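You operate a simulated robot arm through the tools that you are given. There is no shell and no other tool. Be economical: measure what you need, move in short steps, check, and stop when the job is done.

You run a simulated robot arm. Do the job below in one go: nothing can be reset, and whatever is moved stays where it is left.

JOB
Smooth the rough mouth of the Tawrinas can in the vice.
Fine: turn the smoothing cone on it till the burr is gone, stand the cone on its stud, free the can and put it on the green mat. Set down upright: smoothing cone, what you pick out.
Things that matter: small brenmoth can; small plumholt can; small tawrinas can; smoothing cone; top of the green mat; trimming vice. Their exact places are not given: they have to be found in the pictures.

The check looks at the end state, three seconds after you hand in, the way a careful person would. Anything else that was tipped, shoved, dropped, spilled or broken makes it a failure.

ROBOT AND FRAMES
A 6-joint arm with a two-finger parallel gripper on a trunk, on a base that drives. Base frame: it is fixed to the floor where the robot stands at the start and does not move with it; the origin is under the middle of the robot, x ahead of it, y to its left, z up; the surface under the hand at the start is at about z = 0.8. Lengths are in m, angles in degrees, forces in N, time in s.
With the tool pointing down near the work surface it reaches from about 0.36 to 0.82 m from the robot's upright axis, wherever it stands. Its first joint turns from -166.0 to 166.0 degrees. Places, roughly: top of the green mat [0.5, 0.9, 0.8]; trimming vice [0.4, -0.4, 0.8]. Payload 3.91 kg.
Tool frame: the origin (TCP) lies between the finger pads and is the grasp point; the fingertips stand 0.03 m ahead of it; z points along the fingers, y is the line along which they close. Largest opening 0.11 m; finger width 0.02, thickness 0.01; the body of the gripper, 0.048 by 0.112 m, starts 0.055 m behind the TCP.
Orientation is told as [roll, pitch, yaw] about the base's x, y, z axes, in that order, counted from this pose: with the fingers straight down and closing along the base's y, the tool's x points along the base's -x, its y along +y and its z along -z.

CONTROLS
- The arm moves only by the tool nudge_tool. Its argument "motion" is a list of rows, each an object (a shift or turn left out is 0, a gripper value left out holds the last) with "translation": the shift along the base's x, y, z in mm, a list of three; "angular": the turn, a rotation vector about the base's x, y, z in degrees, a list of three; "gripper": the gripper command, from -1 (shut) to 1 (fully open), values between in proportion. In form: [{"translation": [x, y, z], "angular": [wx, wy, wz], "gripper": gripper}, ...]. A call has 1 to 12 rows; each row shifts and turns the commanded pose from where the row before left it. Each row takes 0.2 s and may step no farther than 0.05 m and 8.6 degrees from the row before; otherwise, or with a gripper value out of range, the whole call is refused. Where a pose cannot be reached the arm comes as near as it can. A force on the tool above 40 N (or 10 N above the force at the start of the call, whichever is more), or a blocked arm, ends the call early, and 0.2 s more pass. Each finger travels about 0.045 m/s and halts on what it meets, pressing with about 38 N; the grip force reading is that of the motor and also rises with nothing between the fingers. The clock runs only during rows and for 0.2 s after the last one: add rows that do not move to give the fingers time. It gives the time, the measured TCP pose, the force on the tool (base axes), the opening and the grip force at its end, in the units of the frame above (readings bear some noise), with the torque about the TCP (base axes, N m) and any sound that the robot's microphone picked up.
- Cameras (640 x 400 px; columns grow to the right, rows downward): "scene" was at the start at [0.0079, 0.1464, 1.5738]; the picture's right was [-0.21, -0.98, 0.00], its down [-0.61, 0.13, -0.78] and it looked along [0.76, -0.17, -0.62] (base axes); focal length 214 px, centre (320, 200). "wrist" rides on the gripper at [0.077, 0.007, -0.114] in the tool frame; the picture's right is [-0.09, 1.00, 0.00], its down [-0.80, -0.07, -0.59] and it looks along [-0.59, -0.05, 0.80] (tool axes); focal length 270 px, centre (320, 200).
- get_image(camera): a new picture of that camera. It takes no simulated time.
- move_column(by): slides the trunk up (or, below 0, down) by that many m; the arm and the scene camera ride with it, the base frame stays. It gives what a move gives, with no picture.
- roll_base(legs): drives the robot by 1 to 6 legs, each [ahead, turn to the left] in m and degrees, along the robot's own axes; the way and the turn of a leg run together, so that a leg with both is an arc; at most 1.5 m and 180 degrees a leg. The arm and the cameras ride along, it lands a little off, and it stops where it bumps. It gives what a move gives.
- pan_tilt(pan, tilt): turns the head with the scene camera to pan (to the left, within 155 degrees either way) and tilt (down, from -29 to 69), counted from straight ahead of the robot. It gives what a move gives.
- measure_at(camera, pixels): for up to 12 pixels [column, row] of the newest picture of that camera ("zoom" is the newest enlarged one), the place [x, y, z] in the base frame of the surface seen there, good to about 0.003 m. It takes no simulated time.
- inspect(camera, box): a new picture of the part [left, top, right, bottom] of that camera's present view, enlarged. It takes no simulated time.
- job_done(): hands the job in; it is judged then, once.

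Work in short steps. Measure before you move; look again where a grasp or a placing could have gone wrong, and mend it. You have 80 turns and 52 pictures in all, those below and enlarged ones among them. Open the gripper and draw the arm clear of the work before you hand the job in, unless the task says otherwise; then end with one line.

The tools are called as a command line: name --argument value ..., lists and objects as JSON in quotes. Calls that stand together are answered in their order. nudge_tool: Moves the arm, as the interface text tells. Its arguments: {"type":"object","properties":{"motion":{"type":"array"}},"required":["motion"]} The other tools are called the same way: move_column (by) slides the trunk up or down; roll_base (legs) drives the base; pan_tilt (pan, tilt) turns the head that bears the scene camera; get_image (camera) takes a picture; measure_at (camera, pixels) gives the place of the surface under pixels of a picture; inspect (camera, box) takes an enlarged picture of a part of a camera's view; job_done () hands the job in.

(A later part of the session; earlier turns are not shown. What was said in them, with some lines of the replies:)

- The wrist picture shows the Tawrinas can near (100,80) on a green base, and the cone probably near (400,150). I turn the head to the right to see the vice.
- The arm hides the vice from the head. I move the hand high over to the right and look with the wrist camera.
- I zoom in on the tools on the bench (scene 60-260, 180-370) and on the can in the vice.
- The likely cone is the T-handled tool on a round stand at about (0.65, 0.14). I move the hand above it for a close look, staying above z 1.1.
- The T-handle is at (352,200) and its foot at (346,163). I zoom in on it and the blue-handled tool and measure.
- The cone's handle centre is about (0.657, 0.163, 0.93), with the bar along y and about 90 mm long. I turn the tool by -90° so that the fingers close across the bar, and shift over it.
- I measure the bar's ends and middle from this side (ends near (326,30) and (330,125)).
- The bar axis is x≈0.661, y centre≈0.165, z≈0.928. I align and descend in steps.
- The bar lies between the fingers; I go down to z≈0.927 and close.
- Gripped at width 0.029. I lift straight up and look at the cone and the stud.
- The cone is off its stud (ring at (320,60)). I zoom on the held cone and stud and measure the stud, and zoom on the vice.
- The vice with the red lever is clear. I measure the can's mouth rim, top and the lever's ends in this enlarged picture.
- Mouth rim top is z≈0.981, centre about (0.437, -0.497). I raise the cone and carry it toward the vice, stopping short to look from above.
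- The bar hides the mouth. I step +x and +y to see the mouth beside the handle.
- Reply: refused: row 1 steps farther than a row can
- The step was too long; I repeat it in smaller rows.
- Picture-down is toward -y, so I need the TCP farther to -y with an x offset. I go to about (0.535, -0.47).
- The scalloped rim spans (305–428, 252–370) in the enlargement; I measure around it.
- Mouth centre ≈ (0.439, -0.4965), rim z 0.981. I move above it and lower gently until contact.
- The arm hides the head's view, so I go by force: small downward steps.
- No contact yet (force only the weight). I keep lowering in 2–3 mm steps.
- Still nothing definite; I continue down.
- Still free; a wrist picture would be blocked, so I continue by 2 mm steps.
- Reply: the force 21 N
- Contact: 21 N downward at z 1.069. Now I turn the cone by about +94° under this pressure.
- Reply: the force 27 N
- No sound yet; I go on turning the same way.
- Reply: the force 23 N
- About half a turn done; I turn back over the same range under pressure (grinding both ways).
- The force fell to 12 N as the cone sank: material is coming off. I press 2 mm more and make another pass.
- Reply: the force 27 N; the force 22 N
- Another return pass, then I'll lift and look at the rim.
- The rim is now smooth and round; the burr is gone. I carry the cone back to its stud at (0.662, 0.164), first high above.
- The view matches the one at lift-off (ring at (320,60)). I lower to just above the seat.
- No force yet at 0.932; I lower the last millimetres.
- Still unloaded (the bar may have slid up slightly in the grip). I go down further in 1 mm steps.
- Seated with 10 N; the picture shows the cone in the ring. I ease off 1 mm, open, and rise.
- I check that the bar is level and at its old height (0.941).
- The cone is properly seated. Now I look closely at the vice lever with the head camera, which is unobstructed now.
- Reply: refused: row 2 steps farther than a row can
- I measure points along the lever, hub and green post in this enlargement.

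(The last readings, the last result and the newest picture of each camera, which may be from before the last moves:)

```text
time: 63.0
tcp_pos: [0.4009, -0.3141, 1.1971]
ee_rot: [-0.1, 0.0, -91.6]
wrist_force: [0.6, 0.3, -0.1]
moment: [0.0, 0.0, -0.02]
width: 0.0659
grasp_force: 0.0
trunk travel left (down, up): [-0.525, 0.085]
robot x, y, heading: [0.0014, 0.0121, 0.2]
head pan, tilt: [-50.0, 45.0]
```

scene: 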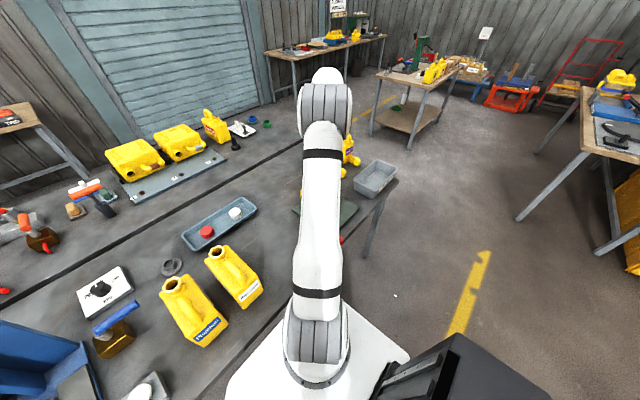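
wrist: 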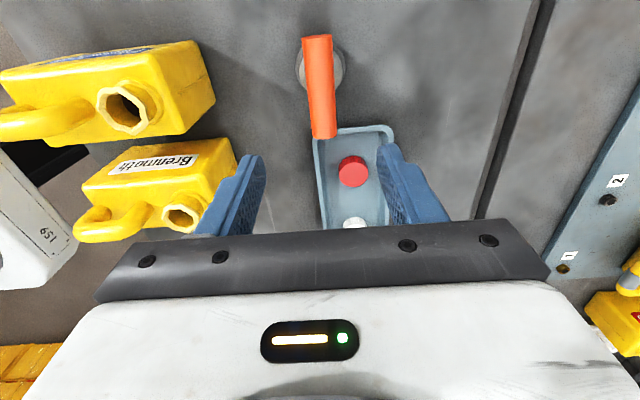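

The lever is horizontal at z≈0.886 and turns about an upright hub at about (0.322, -0.338). I turn the hand to yaw -20° and go above the lever's outer part at (0.245, -0.311).

nudge_tool --motion '[{"translation": [-17, 0, 0], "angular": [0, 0, 8]}, {"translation": [-17, 0, 0], "angular": [0, 0, 8]}, {"translation": [-17, 0, 0], "angular": [0, 0, 8]}, {"translation": [-17, 0, 0], "angular": [0, 0, 8]}, {"translation": [-17, 0, 0], "angular": [0, 0, 8]}, {"translation": [-17, 0, 0], "angular": [0, 0, 8]}, {"translation": [-17, 1, 0], "angular": [0, 0, 8]}, {"translation": [-17, 1, 0], "angular": [0, 0, 8]}, {"translation": [-18, 1, 0], "angular": [0, 0, 8]}, {"translation": [0, 0, -45]}, {"translation": [0, 0, -45]}, {}]'

get_image --camera "wrist"

```text
time: 65.6
tcp_pos: [0.2475, -0.3114, 1.1072]
ee_rot: [0.0, 0.0, -19.6]
wrist_force: [0.2, 0.3, 0.1]
moment: [0.01, 0.02, 0.01]
width: 0.0658
grasp_force: 0.0
trunk travel left (down, up): [-0.525, 0.085]
robot x, y, heading: [-0.0011, 0.014, 0.3]
head pan, tilt: [-50.0, 45.0]
```

```text
22 pictures are left
```

wrist: 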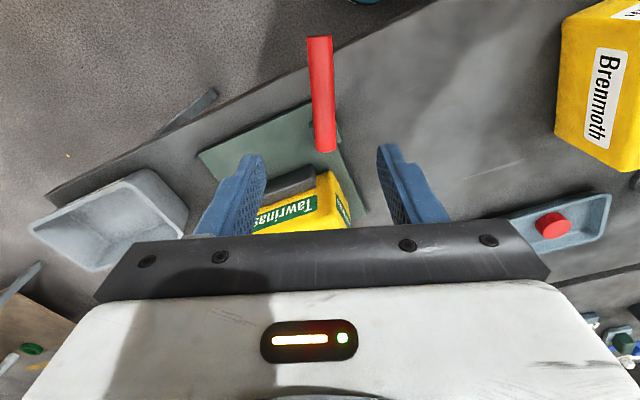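

The lever (from (320,40) to (325,150)) lies in line with the hand. I lower to z≈0.886, straddling it, and close to a light gap.

nudge_tool --motion '[{"translation": [0, 0, -45]}, {"translation": [0, 0, -45]}, {"translation": [0, 0, -45]}, {"translation": [0, 0, -45]}, {"translation": [0, 0, -25]}, {"translation": [0, 0, -15]}, {}]'

nudge_tool --motion '[{"gripper": -0.4}, {"gripper": -0.4}, {"gripper": -1}, {"gripper": -1}, {}]'

```text
time: 67.2
tcp_pos: [0.2478, -0.3106, 0.8877]
ee_rot: [0.0, 0.0, -19.6]
wrist_force: [-0.4, 0.2, 0.2]
moment: [-0.01, 0.01, -0.01]
width: 0.0661
grasp_force: 0.0
trunk travel left (down, up): [-0.525, 0.085]
robot x, y, heading: [0.0036, 0.0164, -0.0]
head pan, tilt: [-50.0, 45.0]
```

```text
time: 68.4
tcp_pos: [0.2495, -0.3098, 0.8883]
ee_rot: [0.0, 0.1, -19.5]
wrist_force: [5.9, 12.6, -1.3]
moment: [0.23, 0.3, -0.5]
width: 0.0274
grasp_force: 44.7
trunk travel left (down, up): [-0.525, 0.085]
robot x, y, heading: [0.0038, 0.016, 0.1]
head pan, tilt: [-50.0, 45.0]
```

Gripped at 0.027. I test the free direction: one small clockwise step (end toward +y) of 6° about the hub.

nudge_tool --motion '[{"translation": [3.2, 7.5, 0], "angular": [0, 0, -6]}, {}]'

```text
time: 69.0
tcp_pos: [0.2507, -0.3022, 0.888]
ee_rot: [0.0, 0.0, -25.7]
wrist_force: [-2.5, 5.3, 2.0]
moment: [0.17, 0.49, 0.25]
width: 0.0275
grasp_force: 45.1
trunk travel left (down, up): [-0.525, 0.085]
robot x, y, heading: [0.0004, 0.0117, 0.4]
head pan, tilt: [-50.0, 45.0]
```

It follows with little force. I continue the arc clockwise by 24° and watch the forces.

nudge_tool --motion '[{"translation": [5.7, 9.6, 0], "angular": [0, 0, -8]}, {"translation": [7.0, 8.7, 0], "angular": [0, 0, -8]}, {"translation": [8.1, 7.7, 0], "angular": [0, 0, -8]}, {}]'

```text
time: 70.0
tcp_pos: [0.2714, -0.2757, 0.8886]
ee_rot: [0.0, 0.1, -49.7]
wrist_force: [-4.4, 15.5, 1.7]
moment: [-0.21, -0.28, 0.5]
width: 0.0277
grasp_force: 44.8
trunk travel left (down, up): [-0.525, 0.085]
robot x, y, heading: [0.0031, 0.0206, 0.1]
head pan, tilt: [-50.0, 45.0]
```

The lever still follows. I go on with the arc and then look at the jaw.

nudge_tool --motion '[{"translation": [9.0, 6.4, 0], "angular": [0, 0, -8]}, {"translation": [9.9, 5.1, 0], "angular": [0, 0, -8]}, {"translation": [10.5, 3.7, 0], "angular": [0, 0, -8]}, {}]'

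get_image --camera "wrist"

inspect --camera "scene" --box '[295, 160, 375, 250]'

```text
time: 71.0
tcp_pos: [0.2999, -0.2591, 0.8878]
ee_rot: [-0.1, 0.0, -73.6]
wrist_force: [2.7, 30.9, 3.1]
moment: [0.83, 0.31, 0.96]
width: 0.0276
grasp_force: 44.9
trunk travel left (down, up): [-0.525, 0.085]
robot x, y, heading: [0.0015, 0.0168, -0.1]
head pan, tilt: [-50.0, 45.0]
```

```text
21 pictures are left
```

wrist: 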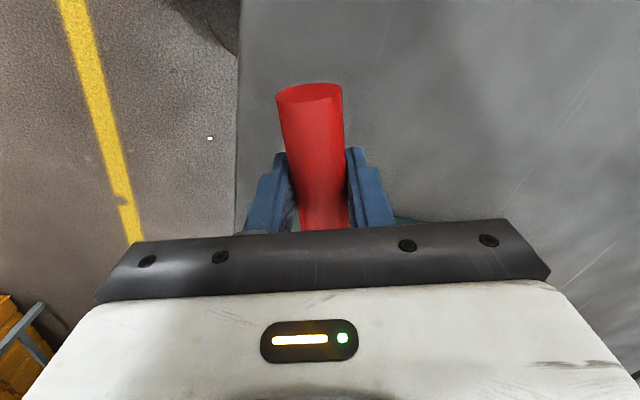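

```text
4.44 times, centred on (335, 205) of scene
```

zoom: 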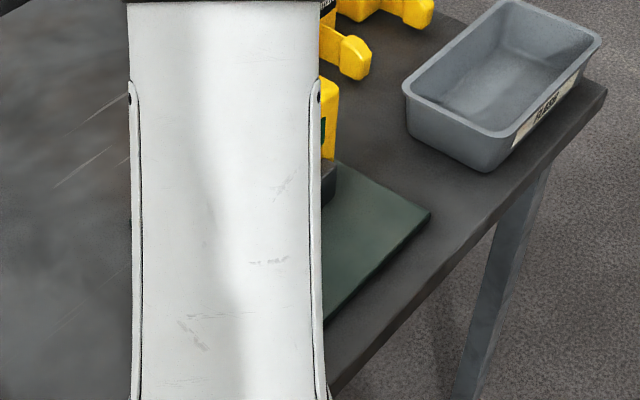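

The lever turned ~54°, with 31 N building up along its length (hub estimate a bit off). I release, rise and look.

nudge_tool --motion '[{"gripper": 0.2}, {"gripper": 0.2}, {"gripper": 0.2}, {"translation": [0, 0, 30]}, {"translation": [0, 0, 45]}, {"translation": [0, 0, 45]}, {"translation": [0, 0, 45]}, {"translation": [20, 40, 20]}, {"translation": [20, 45, 0]}, {"translation": [20, 45, 0]}, {"translation": [20, 45, 0]}, {"translation": [20, 45, 0]}]'

inspect --camera "scene" --box '[280, 150, 380, 250]'

```text
time: 73.6
tcp_pos: [0.4007, -0.0415, 1.0715]
ee_rot: [0.0, -0.1, -73.6]
wrist_force: [0.1, 0.1, -0.2]
moment: [0.0, -0.01, 0.01]
width: 0.066
grasp_force: 0.1
trunk travel left (down, up): [-0.525, 0.085]
robot x, y, heading: [-0.0, 0.0165, 0.2]
head pan, tilt: [-50.0, 45.0]
```

```text
4.00 times, centred on (330, 200) of scene
```

zoom: 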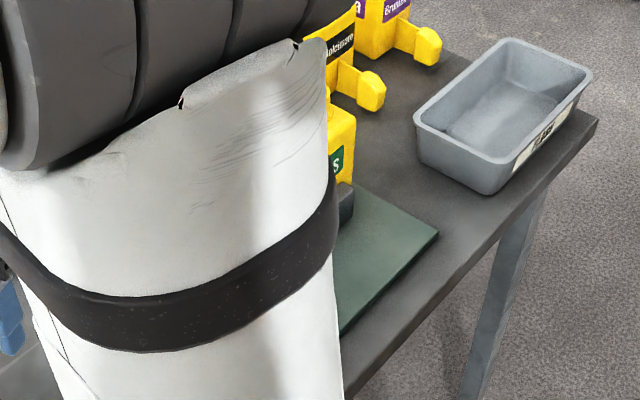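

Still blocked; I raise and swing further left.

nudge_tool --motion '[{"translation": [20, 0, 40]}, {"translation": [40, 25, 10]}, {"translation": [40, 25, 0]}, {"translation": [40, 25, 0]}, {"translation": [40, 25, 0]}, {"translation": [30, 35, 0]}, {}]'

inspect --camera "scene" --box '[280, 150, 380, 250]'

```text
time: 75.2
tcp_pos: [0.6114, 0.0949, 1.1203]
ee_rot: [-0.1, 0.0, -73.5]
wrist_force: [-0.4, 0.5, -0.3]
moment: [-0.01, 0.02, 0.0]
width: 0.0662
grasp_force: 0.1
trunk travel left (down, up): [-0.525, 0.085]
robot x, y, heading: [0.0002, 0.0165, -0.1]
head pan, tilt: [-50.0, 45.0]
```

```text
4.00 times, centred on (330, 200) of scene
```

zoom: 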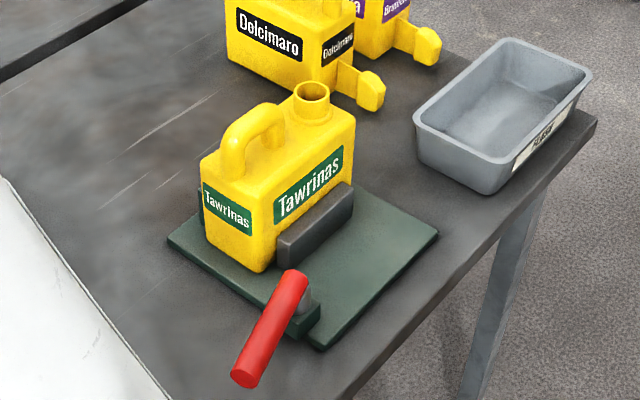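

The lever turned but the jaw (315,225) appears unmoved. I measure lever, jaw and can.

measure_at --camera "zoom" --pixels '[[294, 278], [270, 325], [248, 368], [306, 298], [300, 325], [320, 215], [285, 245], [345, 195], [312, 200], [200, 190], [295, 265]]'

```text
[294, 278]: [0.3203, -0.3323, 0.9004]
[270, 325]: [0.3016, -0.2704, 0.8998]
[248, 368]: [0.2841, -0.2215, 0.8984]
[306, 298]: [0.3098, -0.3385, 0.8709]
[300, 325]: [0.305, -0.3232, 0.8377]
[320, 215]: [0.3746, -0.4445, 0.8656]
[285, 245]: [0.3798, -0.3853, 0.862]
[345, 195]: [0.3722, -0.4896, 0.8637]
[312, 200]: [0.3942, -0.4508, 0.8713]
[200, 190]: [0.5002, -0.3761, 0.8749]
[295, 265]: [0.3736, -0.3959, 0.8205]
```

The lever is now at ~108°, inner end still at (0.320, -0.333). I go back and turn it further the same way, this time with a loose straddle.

nudge_tool --motion '[{"translation": [-28.8, -32.2, 0], "gripper": 0}, {"translation": [-28.8, -32.2, 0]}, {"translation": [-28.8, -32.2, 0]}, {"translation": [-28.8, -32.2, 0]}, {"translation": [-28.8, -32.2, 0]}, {"translation": [-28.8, -32.2, 0]}, {"translation": [-28.8, -32.2, 0]}, {"translation": [-28.8, -32.2, 0]}, {"translation": [-28.8, -32.2, 0]}, {"translation": [-28.8, -32.2, 0]}, {"translation": [-28.8, -32.2, 0]}, {"translation": [0, 0, -45]}]'

nudge_tool --motion '[{"translation": [0, 0, -45]}, {"translation": [0, 0, -45]}, {"translation": [0, 0, -45]}, {"translation": [0, 0, -45]}, {"translation": [0, 0, -8], "angular": [0, 0, 1]}, {"gripper": -0.35}, {"gripper": -0.35}, {"gripper": -0.35}]'

```text
time: 77.8
tcp_pos: [0.2955, -0.2605, 1.0761]
ee_rot: [0.0, 0.0, -73.6]
wrist_force: [0.5, 0.9, 0.4]
moment: [0.04, 0.01, 0.01]
width: 0.055
grasp_force: 0.1
trunk travel left (down, up): [-0.525, 0.085]
robot x, y, heading: [-0.0023, 0.0146, -0.0]
head pan, tilt: [-50.0, 45.0]
```

```text
time: 79.6
tcp_pos: [0.2944, -0.2612, 0.8899]
ee_rot: [0.1, 0.0, -72.6]
wrist_force: [0.4, -0.3, -0.7]
moment: [0.01, -0.01, 0.05]
width: 0.0363
grasp_force: 0.3
trunk travel left (down, up): [-0.525, 0.085]
robot x, y, heading: [0.006, 0.0165, 0.2]
head pan, tilt: [-50.0, 45.0]
```

Straddled without force. I turn further clockwise along the arc.

nudge_tool --motion '[{"translation": [10.8, 2.7, 0], "angular": [0, 0, -8]}, {"translation": [11.1, 1.2, 0], "angular": [0, 0, -8]}, {"translation": [11.2, -0.4, 0], "angular": [0, 0, -8]}, {}]'

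```text
time: 80.6
tcp_pos: [0.3271, -0.2591, 0.8892]
ee_rot: [0.0, 0.0, -96.7]
wrist_force: [-0.1, -0.6, 0.1]
moment: [0.02, 0.02, 0.02]
width: 0.036
grasp_force: 0.2
trunk travel left (down, up): [-0.525, 0.085]
robot x, y, heading: [0.0018, 0.0172, 0.1]
head pan, tilt: [-50.0, 45.0]
```

No resistance; I continue.

nudge_tool --motion '[{"translation": [11, -2, 0], "angular": [0, 0, -8]}, {"translation": [10.6, -3.4, 0], "angular": [0, 0, -8]}, {"translation": [10, -4.9, 0], "angular": [0, 0, -8]}, {}]'

get_image --camera "wrist"

```text
time: 81.2
tcp_pos: [0.334, -0.2601, 0.8884]
ee_rot: [-0.7, 0.4, -108.5]
wrist_force: [-32.5, -8.7, 3.3]
moment: [-0.25, 0.21, 0.73]
width: 0.0501
grasp_force: 14.4
trunk travel left (down, up): [-0.525, 0.085]
robot x, y, heading: [-0.0023, 0.0153, 0.1]
head pan, tilt: [-50.0, 45.0]
stopped in row 2: the force on the tool passed its limit at 48 N (the readings are from after the stop); the commanded pose is now the measured one
```

```text
17 pictures are left
```

wrist: 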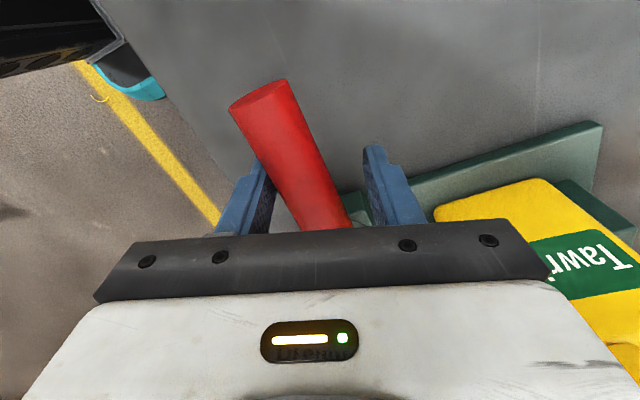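

The lever hit its end stop (about 90°, 70° of travel). I back off, rise, and look at the vice from above to see if the jaw opened.

nudge_tool --motion '[{"translation": [-8, 0, 0], "angular": [0, 0, 8], "gripper": 0}, {"gripper": 0}, {"translation": [0, 0, 30]}, {"translation": [0, 0, 45]}, {"translation": [0, 0, 45]}, {"translation": [0, 0, 45]}, {"translation": [0, 0, 45]}, {"translation": [0, 0, 45], "angular": [0, 0, 8], "gripper": 1}, {}]'

nudge_tool --motion '[{"translation": [40, -25, 0]}, {"translation": [40, -25, 0]}, {"translation": [40, -25, 0]}, {"translation": [40, -25, 0]}, {"translation": [30, -35, 0]}, {"translation": [20, -40, 0]}, {"translation": [0, -40, 0]}, {}]'

get_image --camera "wrist"

```text
time: 83.2
tcp_pos: [0.3333, -0.26, 1.1443]
ee_rot: [-0.6, 0.1, -92.5]
wrist_force: [0.3, 0.3, 0.1]
moment: [0.01, -0.03, -0.02]
width: 0.1079
grasp_force: 0.1
trunk travel left (down, up): [-0.525, 0.085]
robot x, y, heading: [0.0023, 0.0211, 0.4]
head pan, tilt: [-50.0, 45.0]
```

```text
time: 85.0
tcp_pos: [0.5417, -0.4758, 1.1448]
ee_rot: [-0.5, 0.2, -92.5]
wrist_force: [0.2, 0.1, 0.2]
moment: [0.01, 0.02, -0.01]
width: 0.1099
grasp_force: 0.1
trunk travel left (down, up): [-0.525, 0.085]
robot x, y, heading: [-0.0004, 0.0173, -0.0]
head pan, tilt: [-50.0, 45.0]
```

```text
16 pictures are left
```

wrist: 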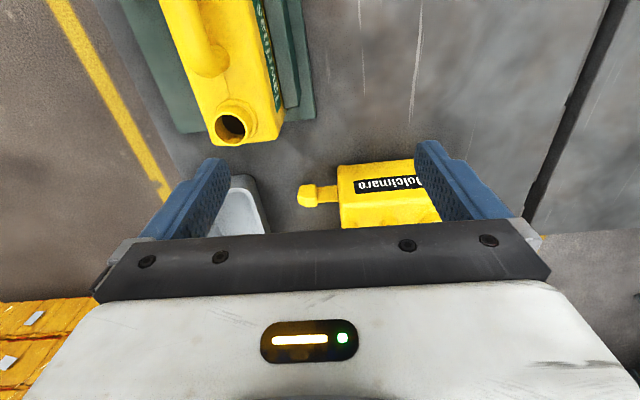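

I can't see the movable jaw from this side; I shift to x≈0.35.

nudge_tool --motion '[{"translation": [-45, 0, 0]}, {"translation": [-45, 0, 0]}, {"translation": [-45, 0, 0]}, {"translation": [-45, 0, 0]}, {"translation": [0, -30, 0]}, {}]'

get_image --camera "wrist"

```text
time: 86.4
tcp_pos: [0.3607, -0.5058, 1.1432]
ee_rot: [-0.5, 0.0, -92.6]
wrist_force: [-1.0, -1.4, 1.1]
moment: [-0.01, 0.03, 0.02]
width: 0.1101
grasp_force: 0.0
trunk travel left (down, up): [-0.525, 0.085]
robot x, y, heading: [0.0006, 0.0176, 0.2]
head pan, tilt: [-50.0, 45.0]
```

```text
15 pictures are left
```

wrist: 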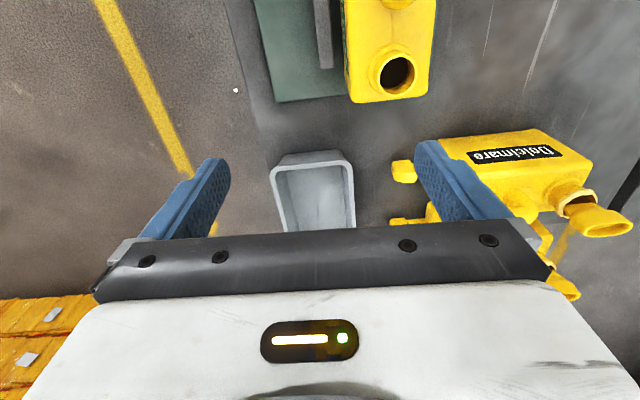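

A gap shows between the grey jaw (322,30) and the can's face (348,60): the vice is open. I measure jaw, can and handle.

measure_at --camera "wrist" --pixels '[[323, 30], [330, 30], [337, 60], [352, 95], [425, 90], [395, 3], [352, 30], [430, 30], [397, 72], [340, 40]]'

nudge_tool --motion '[{"translation": [34, 12, 0]}, {"translation": [34, 12, 0]}, {"translation": [0, 25, 0]}, {"translation": [0, 30, 0]}, {}]'

get_image --camera "wrist"

```text
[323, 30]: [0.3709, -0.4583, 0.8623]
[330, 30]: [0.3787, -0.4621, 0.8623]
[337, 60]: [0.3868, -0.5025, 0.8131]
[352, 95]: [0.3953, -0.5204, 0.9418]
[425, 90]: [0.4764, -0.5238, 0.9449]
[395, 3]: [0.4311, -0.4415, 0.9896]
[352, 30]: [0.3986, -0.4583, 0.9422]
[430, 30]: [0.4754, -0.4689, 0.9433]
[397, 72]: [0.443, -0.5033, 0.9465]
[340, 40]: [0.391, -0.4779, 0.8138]
```

```text
time: 87.6
tcp_pos: [0.4293, -0.4265, 1.1426]
ee_rot: [-0.5, 0.1, -92.6]
wrist_force: [-0.8, 0.3, -0.7]
moment: [-0.02, 0.0, 0.04]
width: 0.1103
grasp_force: 0.1
trunk travel left (down, up): [-0.525, 0.085]
robot x, y, heading: [-0.0009, 0.0157, -0.4]
head pan, tilt: [-50.0, 45.0]
```

```text
14 pictures are left
```

wrist: 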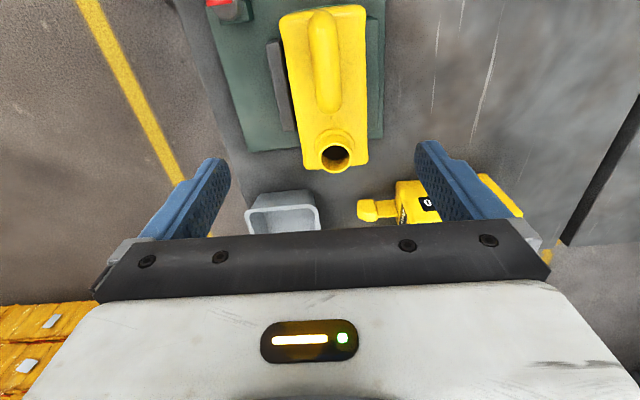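

The gap is clear. I measure the handle (bar from (322,15) to (328,110)) and can edges.

measure_at --camera "wrist" --pixels '[[310, 50], [323, 50], [336, 50], [324, 75], [326, 100], [312, 80], [340, 80], [322, 25], [355, 60], [300, 60], [360, 10], [284, 15]]'

```text
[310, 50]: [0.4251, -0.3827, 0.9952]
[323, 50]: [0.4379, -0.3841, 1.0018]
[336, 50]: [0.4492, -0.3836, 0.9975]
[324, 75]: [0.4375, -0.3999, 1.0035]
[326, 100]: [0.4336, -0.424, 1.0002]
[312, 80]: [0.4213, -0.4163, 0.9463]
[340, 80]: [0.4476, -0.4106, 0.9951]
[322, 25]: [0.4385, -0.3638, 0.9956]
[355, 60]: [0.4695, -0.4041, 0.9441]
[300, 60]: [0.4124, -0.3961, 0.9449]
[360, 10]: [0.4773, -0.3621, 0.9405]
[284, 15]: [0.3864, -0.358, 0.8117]
```

Handle bar: x≈0.436 at y≈-0.405, centre z≈0.990. I descend there and grip it across.

nudge_tool --motion '[{"translation": [6.5, 21.5, -30], "angular": [0.5, 0, 0]}, {"translation": [0, 0, -45]}, {"translation": [0, 0, -40]}, {"translation": [0, 0, -25]}, {"translation": [0, 0, -14]}, {"gripper": -0.4}, {"gripper": -0.4}, {"gripper": -0.4}, {"gripper": -0.4}, {"gripper": -1}, {"gripper": -1}, {}]'

```text
time: 90.2
tcp_pos: [0.4375, -0.4049, 0.9888]
ee_rot: [-0.5, 0.7, -92.7]
wrist_force: [0.1, 0.3, 0.6]
moment: [0.01, -0.01, -0.02]
width: 0.0249
grasp_force: 38.1
trunk travel left (down, up): [-0.525, 0.085]
robot x, y, heading: [-0.0004, 0.0198, 0.3]
head pan, tilt: [-50.0, 45.0]
```

Gripped (0.025). I lift gently, straight up.

nudge_tool --motion '[{"translation": [0, 0, 5]}, {"translation": [0, 0, 10]}, {"translation": [0, 0, 20]}, {"translation": [0, 0, 30]}, {"translation": [0, 0, 40]}, {"translation": [0, 0, 40]}, {"translation": [0, 0, 40]}, {}]'

get_image --camera "wrist"

```text
time: 92.0
tcp_pos: [0.4363, -0.4051, 1.1737]
ee_rot: [-0.5, 0.8, -92.7]
wrist_force: [0.3, 0.7, -1.4]
moment: [0.02, 0.0, -0.03]
width: 0.025
grasp_force: 38.0
trunk travel left (down, up): [-0.525, 0.085]
robot x, y, heading: [-0.0024, 0.0154, 0.1]
head pan, tilt: [-50.0, 45.0]
```

```text
13 pictures are left
```

wrist: 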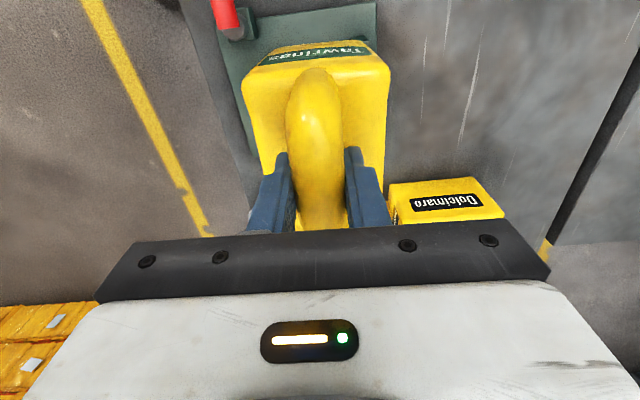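

The can is up and level. I raise it further to clear everything, and turn the head left to see the mat and the floor on that side.

nudge_tool --motion '[{"translation": [0, 0, 45]}, {"translation": [0, 0, 45]}, {"translation": [0, 0, 40]}, {"translation": [0, 45, 0]}, {"translation": [0, 45, 0]}, {"translation": [0, 45, 0]}, {"translation": [0, 45, 0]}, {"translation": [0, 45, 0]}, {"translation": [0, 45, 0]}, {"translation": [0, 45, 0]}, {"translation": [0, 45, 0]}]'

pan_tilt --pan 55 --tilt 42

get_image --camera "scene"

```text
time: 94.4
tcp_pos: [0.4376, -0.0434, 1.303]
ee_rot: [-0.5, 0.6, -92.6]
wrist_force: [0.5, -0.9, -0.5]
moment: [0.06, 0.01, -0.01]
width: 0.0247
grasp_force: 37.9
trunk travel left (down, up): [-0.525, 0.085]
robot x, y, heading: [0.0011, 0.019, 0.3]
head pan, tilt: [-50.0, 45.0]
```

```text
time: 96.2
tcp_pos: [0.4378, -0.0469, 1.3036]
ee_rot: [-0.5, 0.7, -92.6]
wrist_force: [-0.3, 0.6, -0.6]
moment: [0.06, -0.01, -0.05]
width: 0.0249
grasp_force: 37.9
trunk travel left (down, up): [-0.525, 0.085]
robot x, y, heading: [0.0025, 0.0146, 0.0]
head pan, tilt: [55.0, 42.0]
```

```text
12 pictures are left
```

scene: 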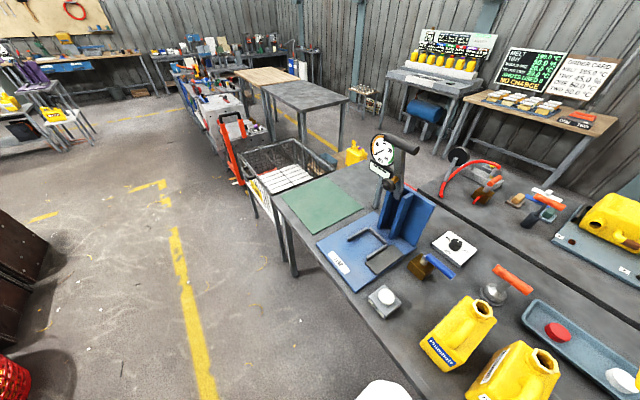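

The floor to the left is open. I measure the mat's corners, bench edge, leak tester and basket.

measure_at --camera "scene" --pixels '[[280, 193], [325, 180], [360, 207], [308, 235], [315, 207], [320, 245], [385, 350], [383, 140], [415, 150], [250, 185], [245, 195], [290, 265]]'

```text
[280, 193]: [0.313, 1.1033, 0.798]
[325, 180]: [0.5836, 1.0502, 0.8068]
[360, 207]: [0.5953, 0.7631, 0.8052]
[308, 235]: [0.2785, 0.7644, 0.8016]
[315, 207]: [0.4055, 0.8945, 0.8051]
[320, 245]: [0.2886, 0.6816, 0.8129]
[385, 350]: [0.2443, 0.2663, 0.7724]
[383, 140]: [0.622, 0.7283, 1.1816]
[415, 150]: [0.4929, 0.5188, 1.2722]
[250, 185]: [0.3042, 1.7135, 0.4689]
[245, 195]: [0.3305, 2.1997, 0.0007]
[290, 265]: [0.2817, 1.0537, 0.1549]
```

Mat: x 0.29–0.59, y 0.765–1.08, z 0.805. Before driving I check how near the things behind the robot (left edge of the picture) are.

measure_at --camera "scene" --pixels '[[47, 240], [40, 330], [30, 370], [10, 300], [75, 380], [200, 390], [380, 390]]'

```text
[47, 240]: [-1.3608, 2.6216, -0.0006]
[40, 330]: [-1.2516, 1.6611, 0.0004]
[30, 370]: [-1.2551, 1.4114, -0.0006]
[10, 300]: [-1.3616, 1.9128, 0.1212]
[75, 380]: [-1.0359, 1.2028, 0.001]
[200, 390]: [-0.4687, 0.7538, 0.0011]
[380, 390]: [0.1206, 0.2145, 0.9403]
```

The floor is clear to x≈-1.2. I back off 0.3 m, turn left 90° and drive along the bench.

roll_base --legs '[[-0.3, 0], [0, 90]]'

```text
time: 102.1
tcp_pos: [-0.2361, 0.4544, 1.3038]
ee_rot: [-0.5, 0.7, -2.9]
wrist_force: [0.5, -0.3, -1.3]
moment: [0.01, 0.06, 0.0]
width: 0.0248
grasp_force: 38.2
trunk travel left (down, up): [-0.525, 0.085]
robot x, y, heading: [-0.2853, 0.0142, 89.5]
head pan, tilt: [55.0, 42.0]
```

All fine; I drive on 0.88 m, turn right 90°.

roll_base --legs '[[0.88, 0], [0, -89.5]]'

pan_tilt --pan 0 --tilt 50

get_image --camera "scene"

```text
time: 110.6
tcp_pos: [0.1615, 0.8571, 1.3039]
ee_rot: [-0.6, 0.6, -92.8]
wrist_force: [0.3, 1.3, -1.0]
moment: [0.0, -0.04, 0.01]
width: 0.0248
grasp_force: 37.9
trunk travel left (down, up): [-0.525, 0.085]
robot x, y, heading: [-0.279, 0.9282, 0.2]
head pan, tilt: [55.0, 42.0]
```

```text
time: 111.8
tcp_pos: [0.1607, 0.8574, 1.3053]
ee_rot: [-0.5, 0.7, -92.9]
wrist_force: [-0.7, 0.5, -1.1]
moment: [0.04, -0.01, 0.01]
width: 0.0249
grasp_force: 38.0
trunk travel left (down, up): [-0.525, 0.085]
robot x, y, heading: [-0.2756, 0.9247, -0.1]
head pan, tilt: [0.0, 50.0]
```

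```text
11 pictures are left
```

scene: 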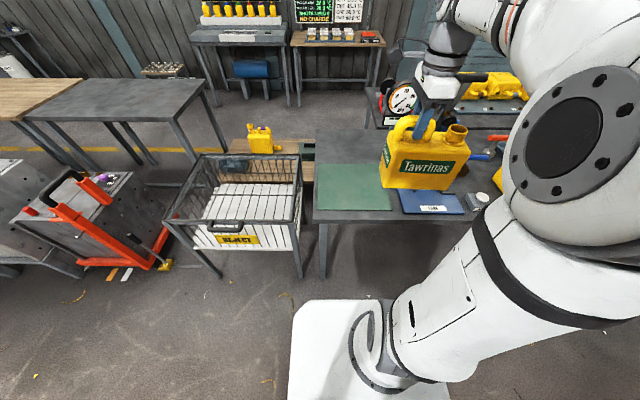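

The can is upright in hand and the mat is ahead. I shift the hand 85 mm to the left, then drive 0.26 m ahead.

nudge_tool --motion '[{"translation": [0, 45, 0]}, {"translation": [0, 45, 0]}, {}]'

roll_base --legs '[[0.26, 0]]'

get_image --camera "scene"

```text
time: 112.6
tcp_pos: [0.1605, 0.9472, 1.304]
ee_rot: [-0.5, 0.8, -92.9]
wrist_force: [-0.2, -0.6, -1.6]
moment: [0.06, -0.02, 0.01]
width: 0.0249
grasp_force: 38.0
trunk travel left (down, up): [-0.525, 0.085]
robot x, y, heading: [-0.2769, 0.9257, -0.3]
head pan, tilt: [0.0, 50.0]
```

```text
time: 114.5
tcp_pos: [0.4227, 0.9486, 1.3033]
ee_rot: [-0.7, 0.7, -92.6]
wrist_force: [0.0, 0.6, -2.0]
moment: [0.06, 0.03, 0.03]
width: 0.0248
grasp_force: 38.3
trunk travel left (down, up): [-0.525, 0.085]
robot x, y, heading: [-0.0122, 0.9263, 0.2]
head pan, tilt: [0.0, 50.0]
```

```text
10 pictures are left
```

scene: 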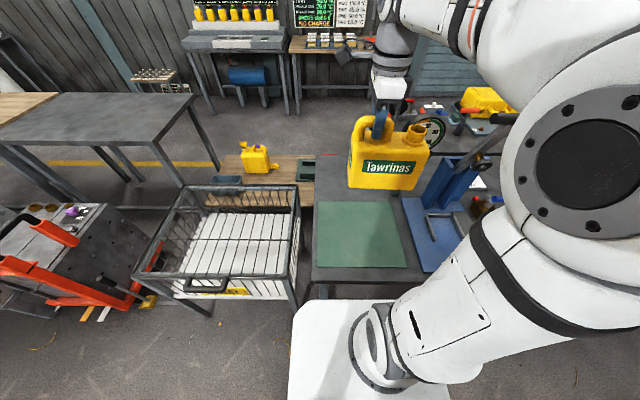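

I measure the mat's corners from here.

measure_at --camera "scene" --pixels '[[320, 204], [390, 206], [402, 264], [319, 262], [358, 235]]'

```text
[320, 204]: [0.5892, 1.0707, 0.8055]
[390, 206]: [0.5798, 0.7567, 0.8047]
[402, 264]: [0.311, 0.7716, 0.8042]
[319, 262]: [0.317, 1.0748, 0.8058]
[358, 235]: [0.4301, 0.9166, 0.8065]
```

The mat's middle is (0.45, 0.918). I move the hand to (0.45, 0.95) and lower to about 0.995.

nudge_tool --motion '[{"translation": [27, 1, -40]}, {"translation": [0, 0, -45]}, {"translation": [0, 0, -45]}, {"translation": [0, 0, -45]}, {"translation": [0, 0, -45]}, {"translation": [0, 0, -45]}, {"translation": [0, 0, -30]}, {"translation": [0, 0, -13]}, {}]'

get_image --camera "scene"

```text
time: 116.5
tcp_pos: [0.4481, 0.9507, 0.9966]
ee_rot: [-0.5, 0.7, -92.6]
wrist_force: [-0.3, 0.0, -0.6]
moment: [0.03, -0.01, 0.02]
width: 0.0246
grasp_force: 37.9
trunk travel left (down, up): [-0.525, 0.085]
robot x, y, heading: [-0.0143, 0.9266, 0.4]
head pan, tilt: [0.0, 50.0]
```

```text
9 pictures are left
```

scene: 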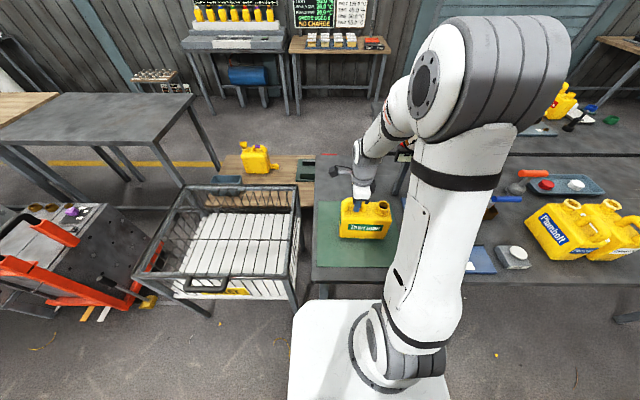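

The can is over the mat's middle. I lower the rest in small steps to contact.

nudge_tool --motion '[{"translation": [0, 0, -5]}, {"translation": [0, 0, -4]}, {"translation": [0, 0, -2]}, {"translation": [0, 0, -2]}, {"translation": [0, 0, -1]}, {}]'

```text
time: 117.9
tcp_pos: [0.4478, 0.9497, 0.9804]
ee_rot: [-0.6, 0.7, -92.7]
wrist_force: [-0.6, 0.2, -1.7]
moment: [0.06, -0.03, -0.02]
width: 0.0248
grasp_force: 37.9
trunk travel left (down, up): [-0.525, 0.085]
robot x, y, heading: [-0.0132, 0.9219, 0.1]
head pan, tilt: [0.0, 50.0]
```

nudge_tool --motion '[{"translation": [0, 0, -1]}, {"translation": [0, 0, -1]}, {"translation": [0, 0, -1]}, {}]'

```text
time: 118.9
tcp_pos: [0.4484, 0.9493, 0.9798]
ee_rot: [-0.4, 0.7, -92.6]
wrist_force: [-0.8, 3.3, 5.8]
moment: [-0.47, 0.06, 0.06]
width: 0.0248
grasp_force: 38.2
trunk travel left (down, up): [-0.525, 0.085]
robot x, y, heading: [-0.0155, 0.9243, 0.3]
head pan, tilt: [0.0, 50.0]
```

Contact with about 6–7 N. I open and rise straight up, then draw back.

nudge_tool --motion '[{"gripper": -0.3}, {"gripper": -0.3}, {"gripper": 0.2}, {"gripper": 0.2}, {"gripper": 0.2}, {"translation": [0, 0, 20]}, {"translation": [0, 0, 40]}, {"translation": [0, 0, 45]}, {"translation": [0, 0, 45]}, {"translation": [0, 0, 45]}, {"translation": [0, 0, 45]}, {}]'

get_image --camera "wrist"

get_image --camera "scene"

```text
time: 121.5
tcp_pos: [0.4476, 0.9504, 1.2183]
ee_rot: [-0.6, 0.6, -92.5]
wrist_force: [-0.5, 0.4, -0.8]
moment: [0.0, 0.01, 0.02]
width: 0.0662
grasp_force: 0.2
trunk travel left (down, up): [-0.525, 0.085]
robot x, y, heading: [-0.0181, 0.9255, -0.1]
head pan, tilt: [0.0, 50.0]
```

```text
8 pictures are left
```

wrist: 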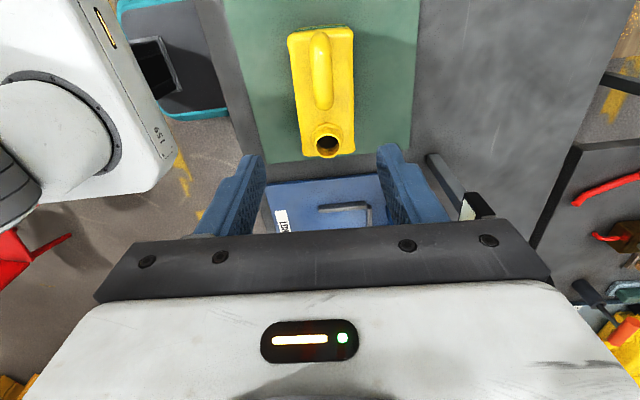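

```text
7 pictures are left
```

scene: 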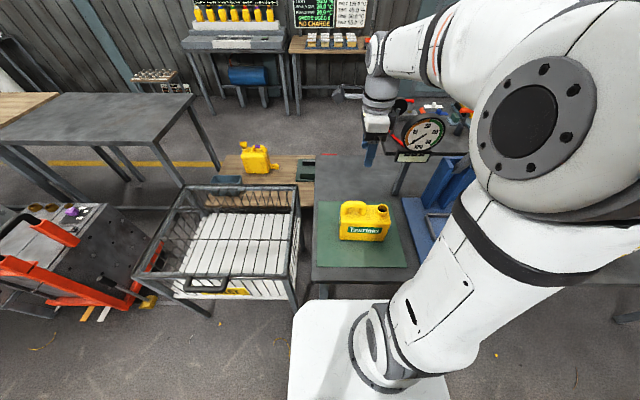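

The can stands upright on the mat (365,222), the cone is on its stud, the vice is open, and the hand is clear and open. I hand in.

job_done

```text
The job is handed in.
```

The burr is gone from the Tawrinas can's mouth and the can stands upright on the green mat. The smoothing cone is back on its stud, the vice is open and nothing else was disturbed that I could see.
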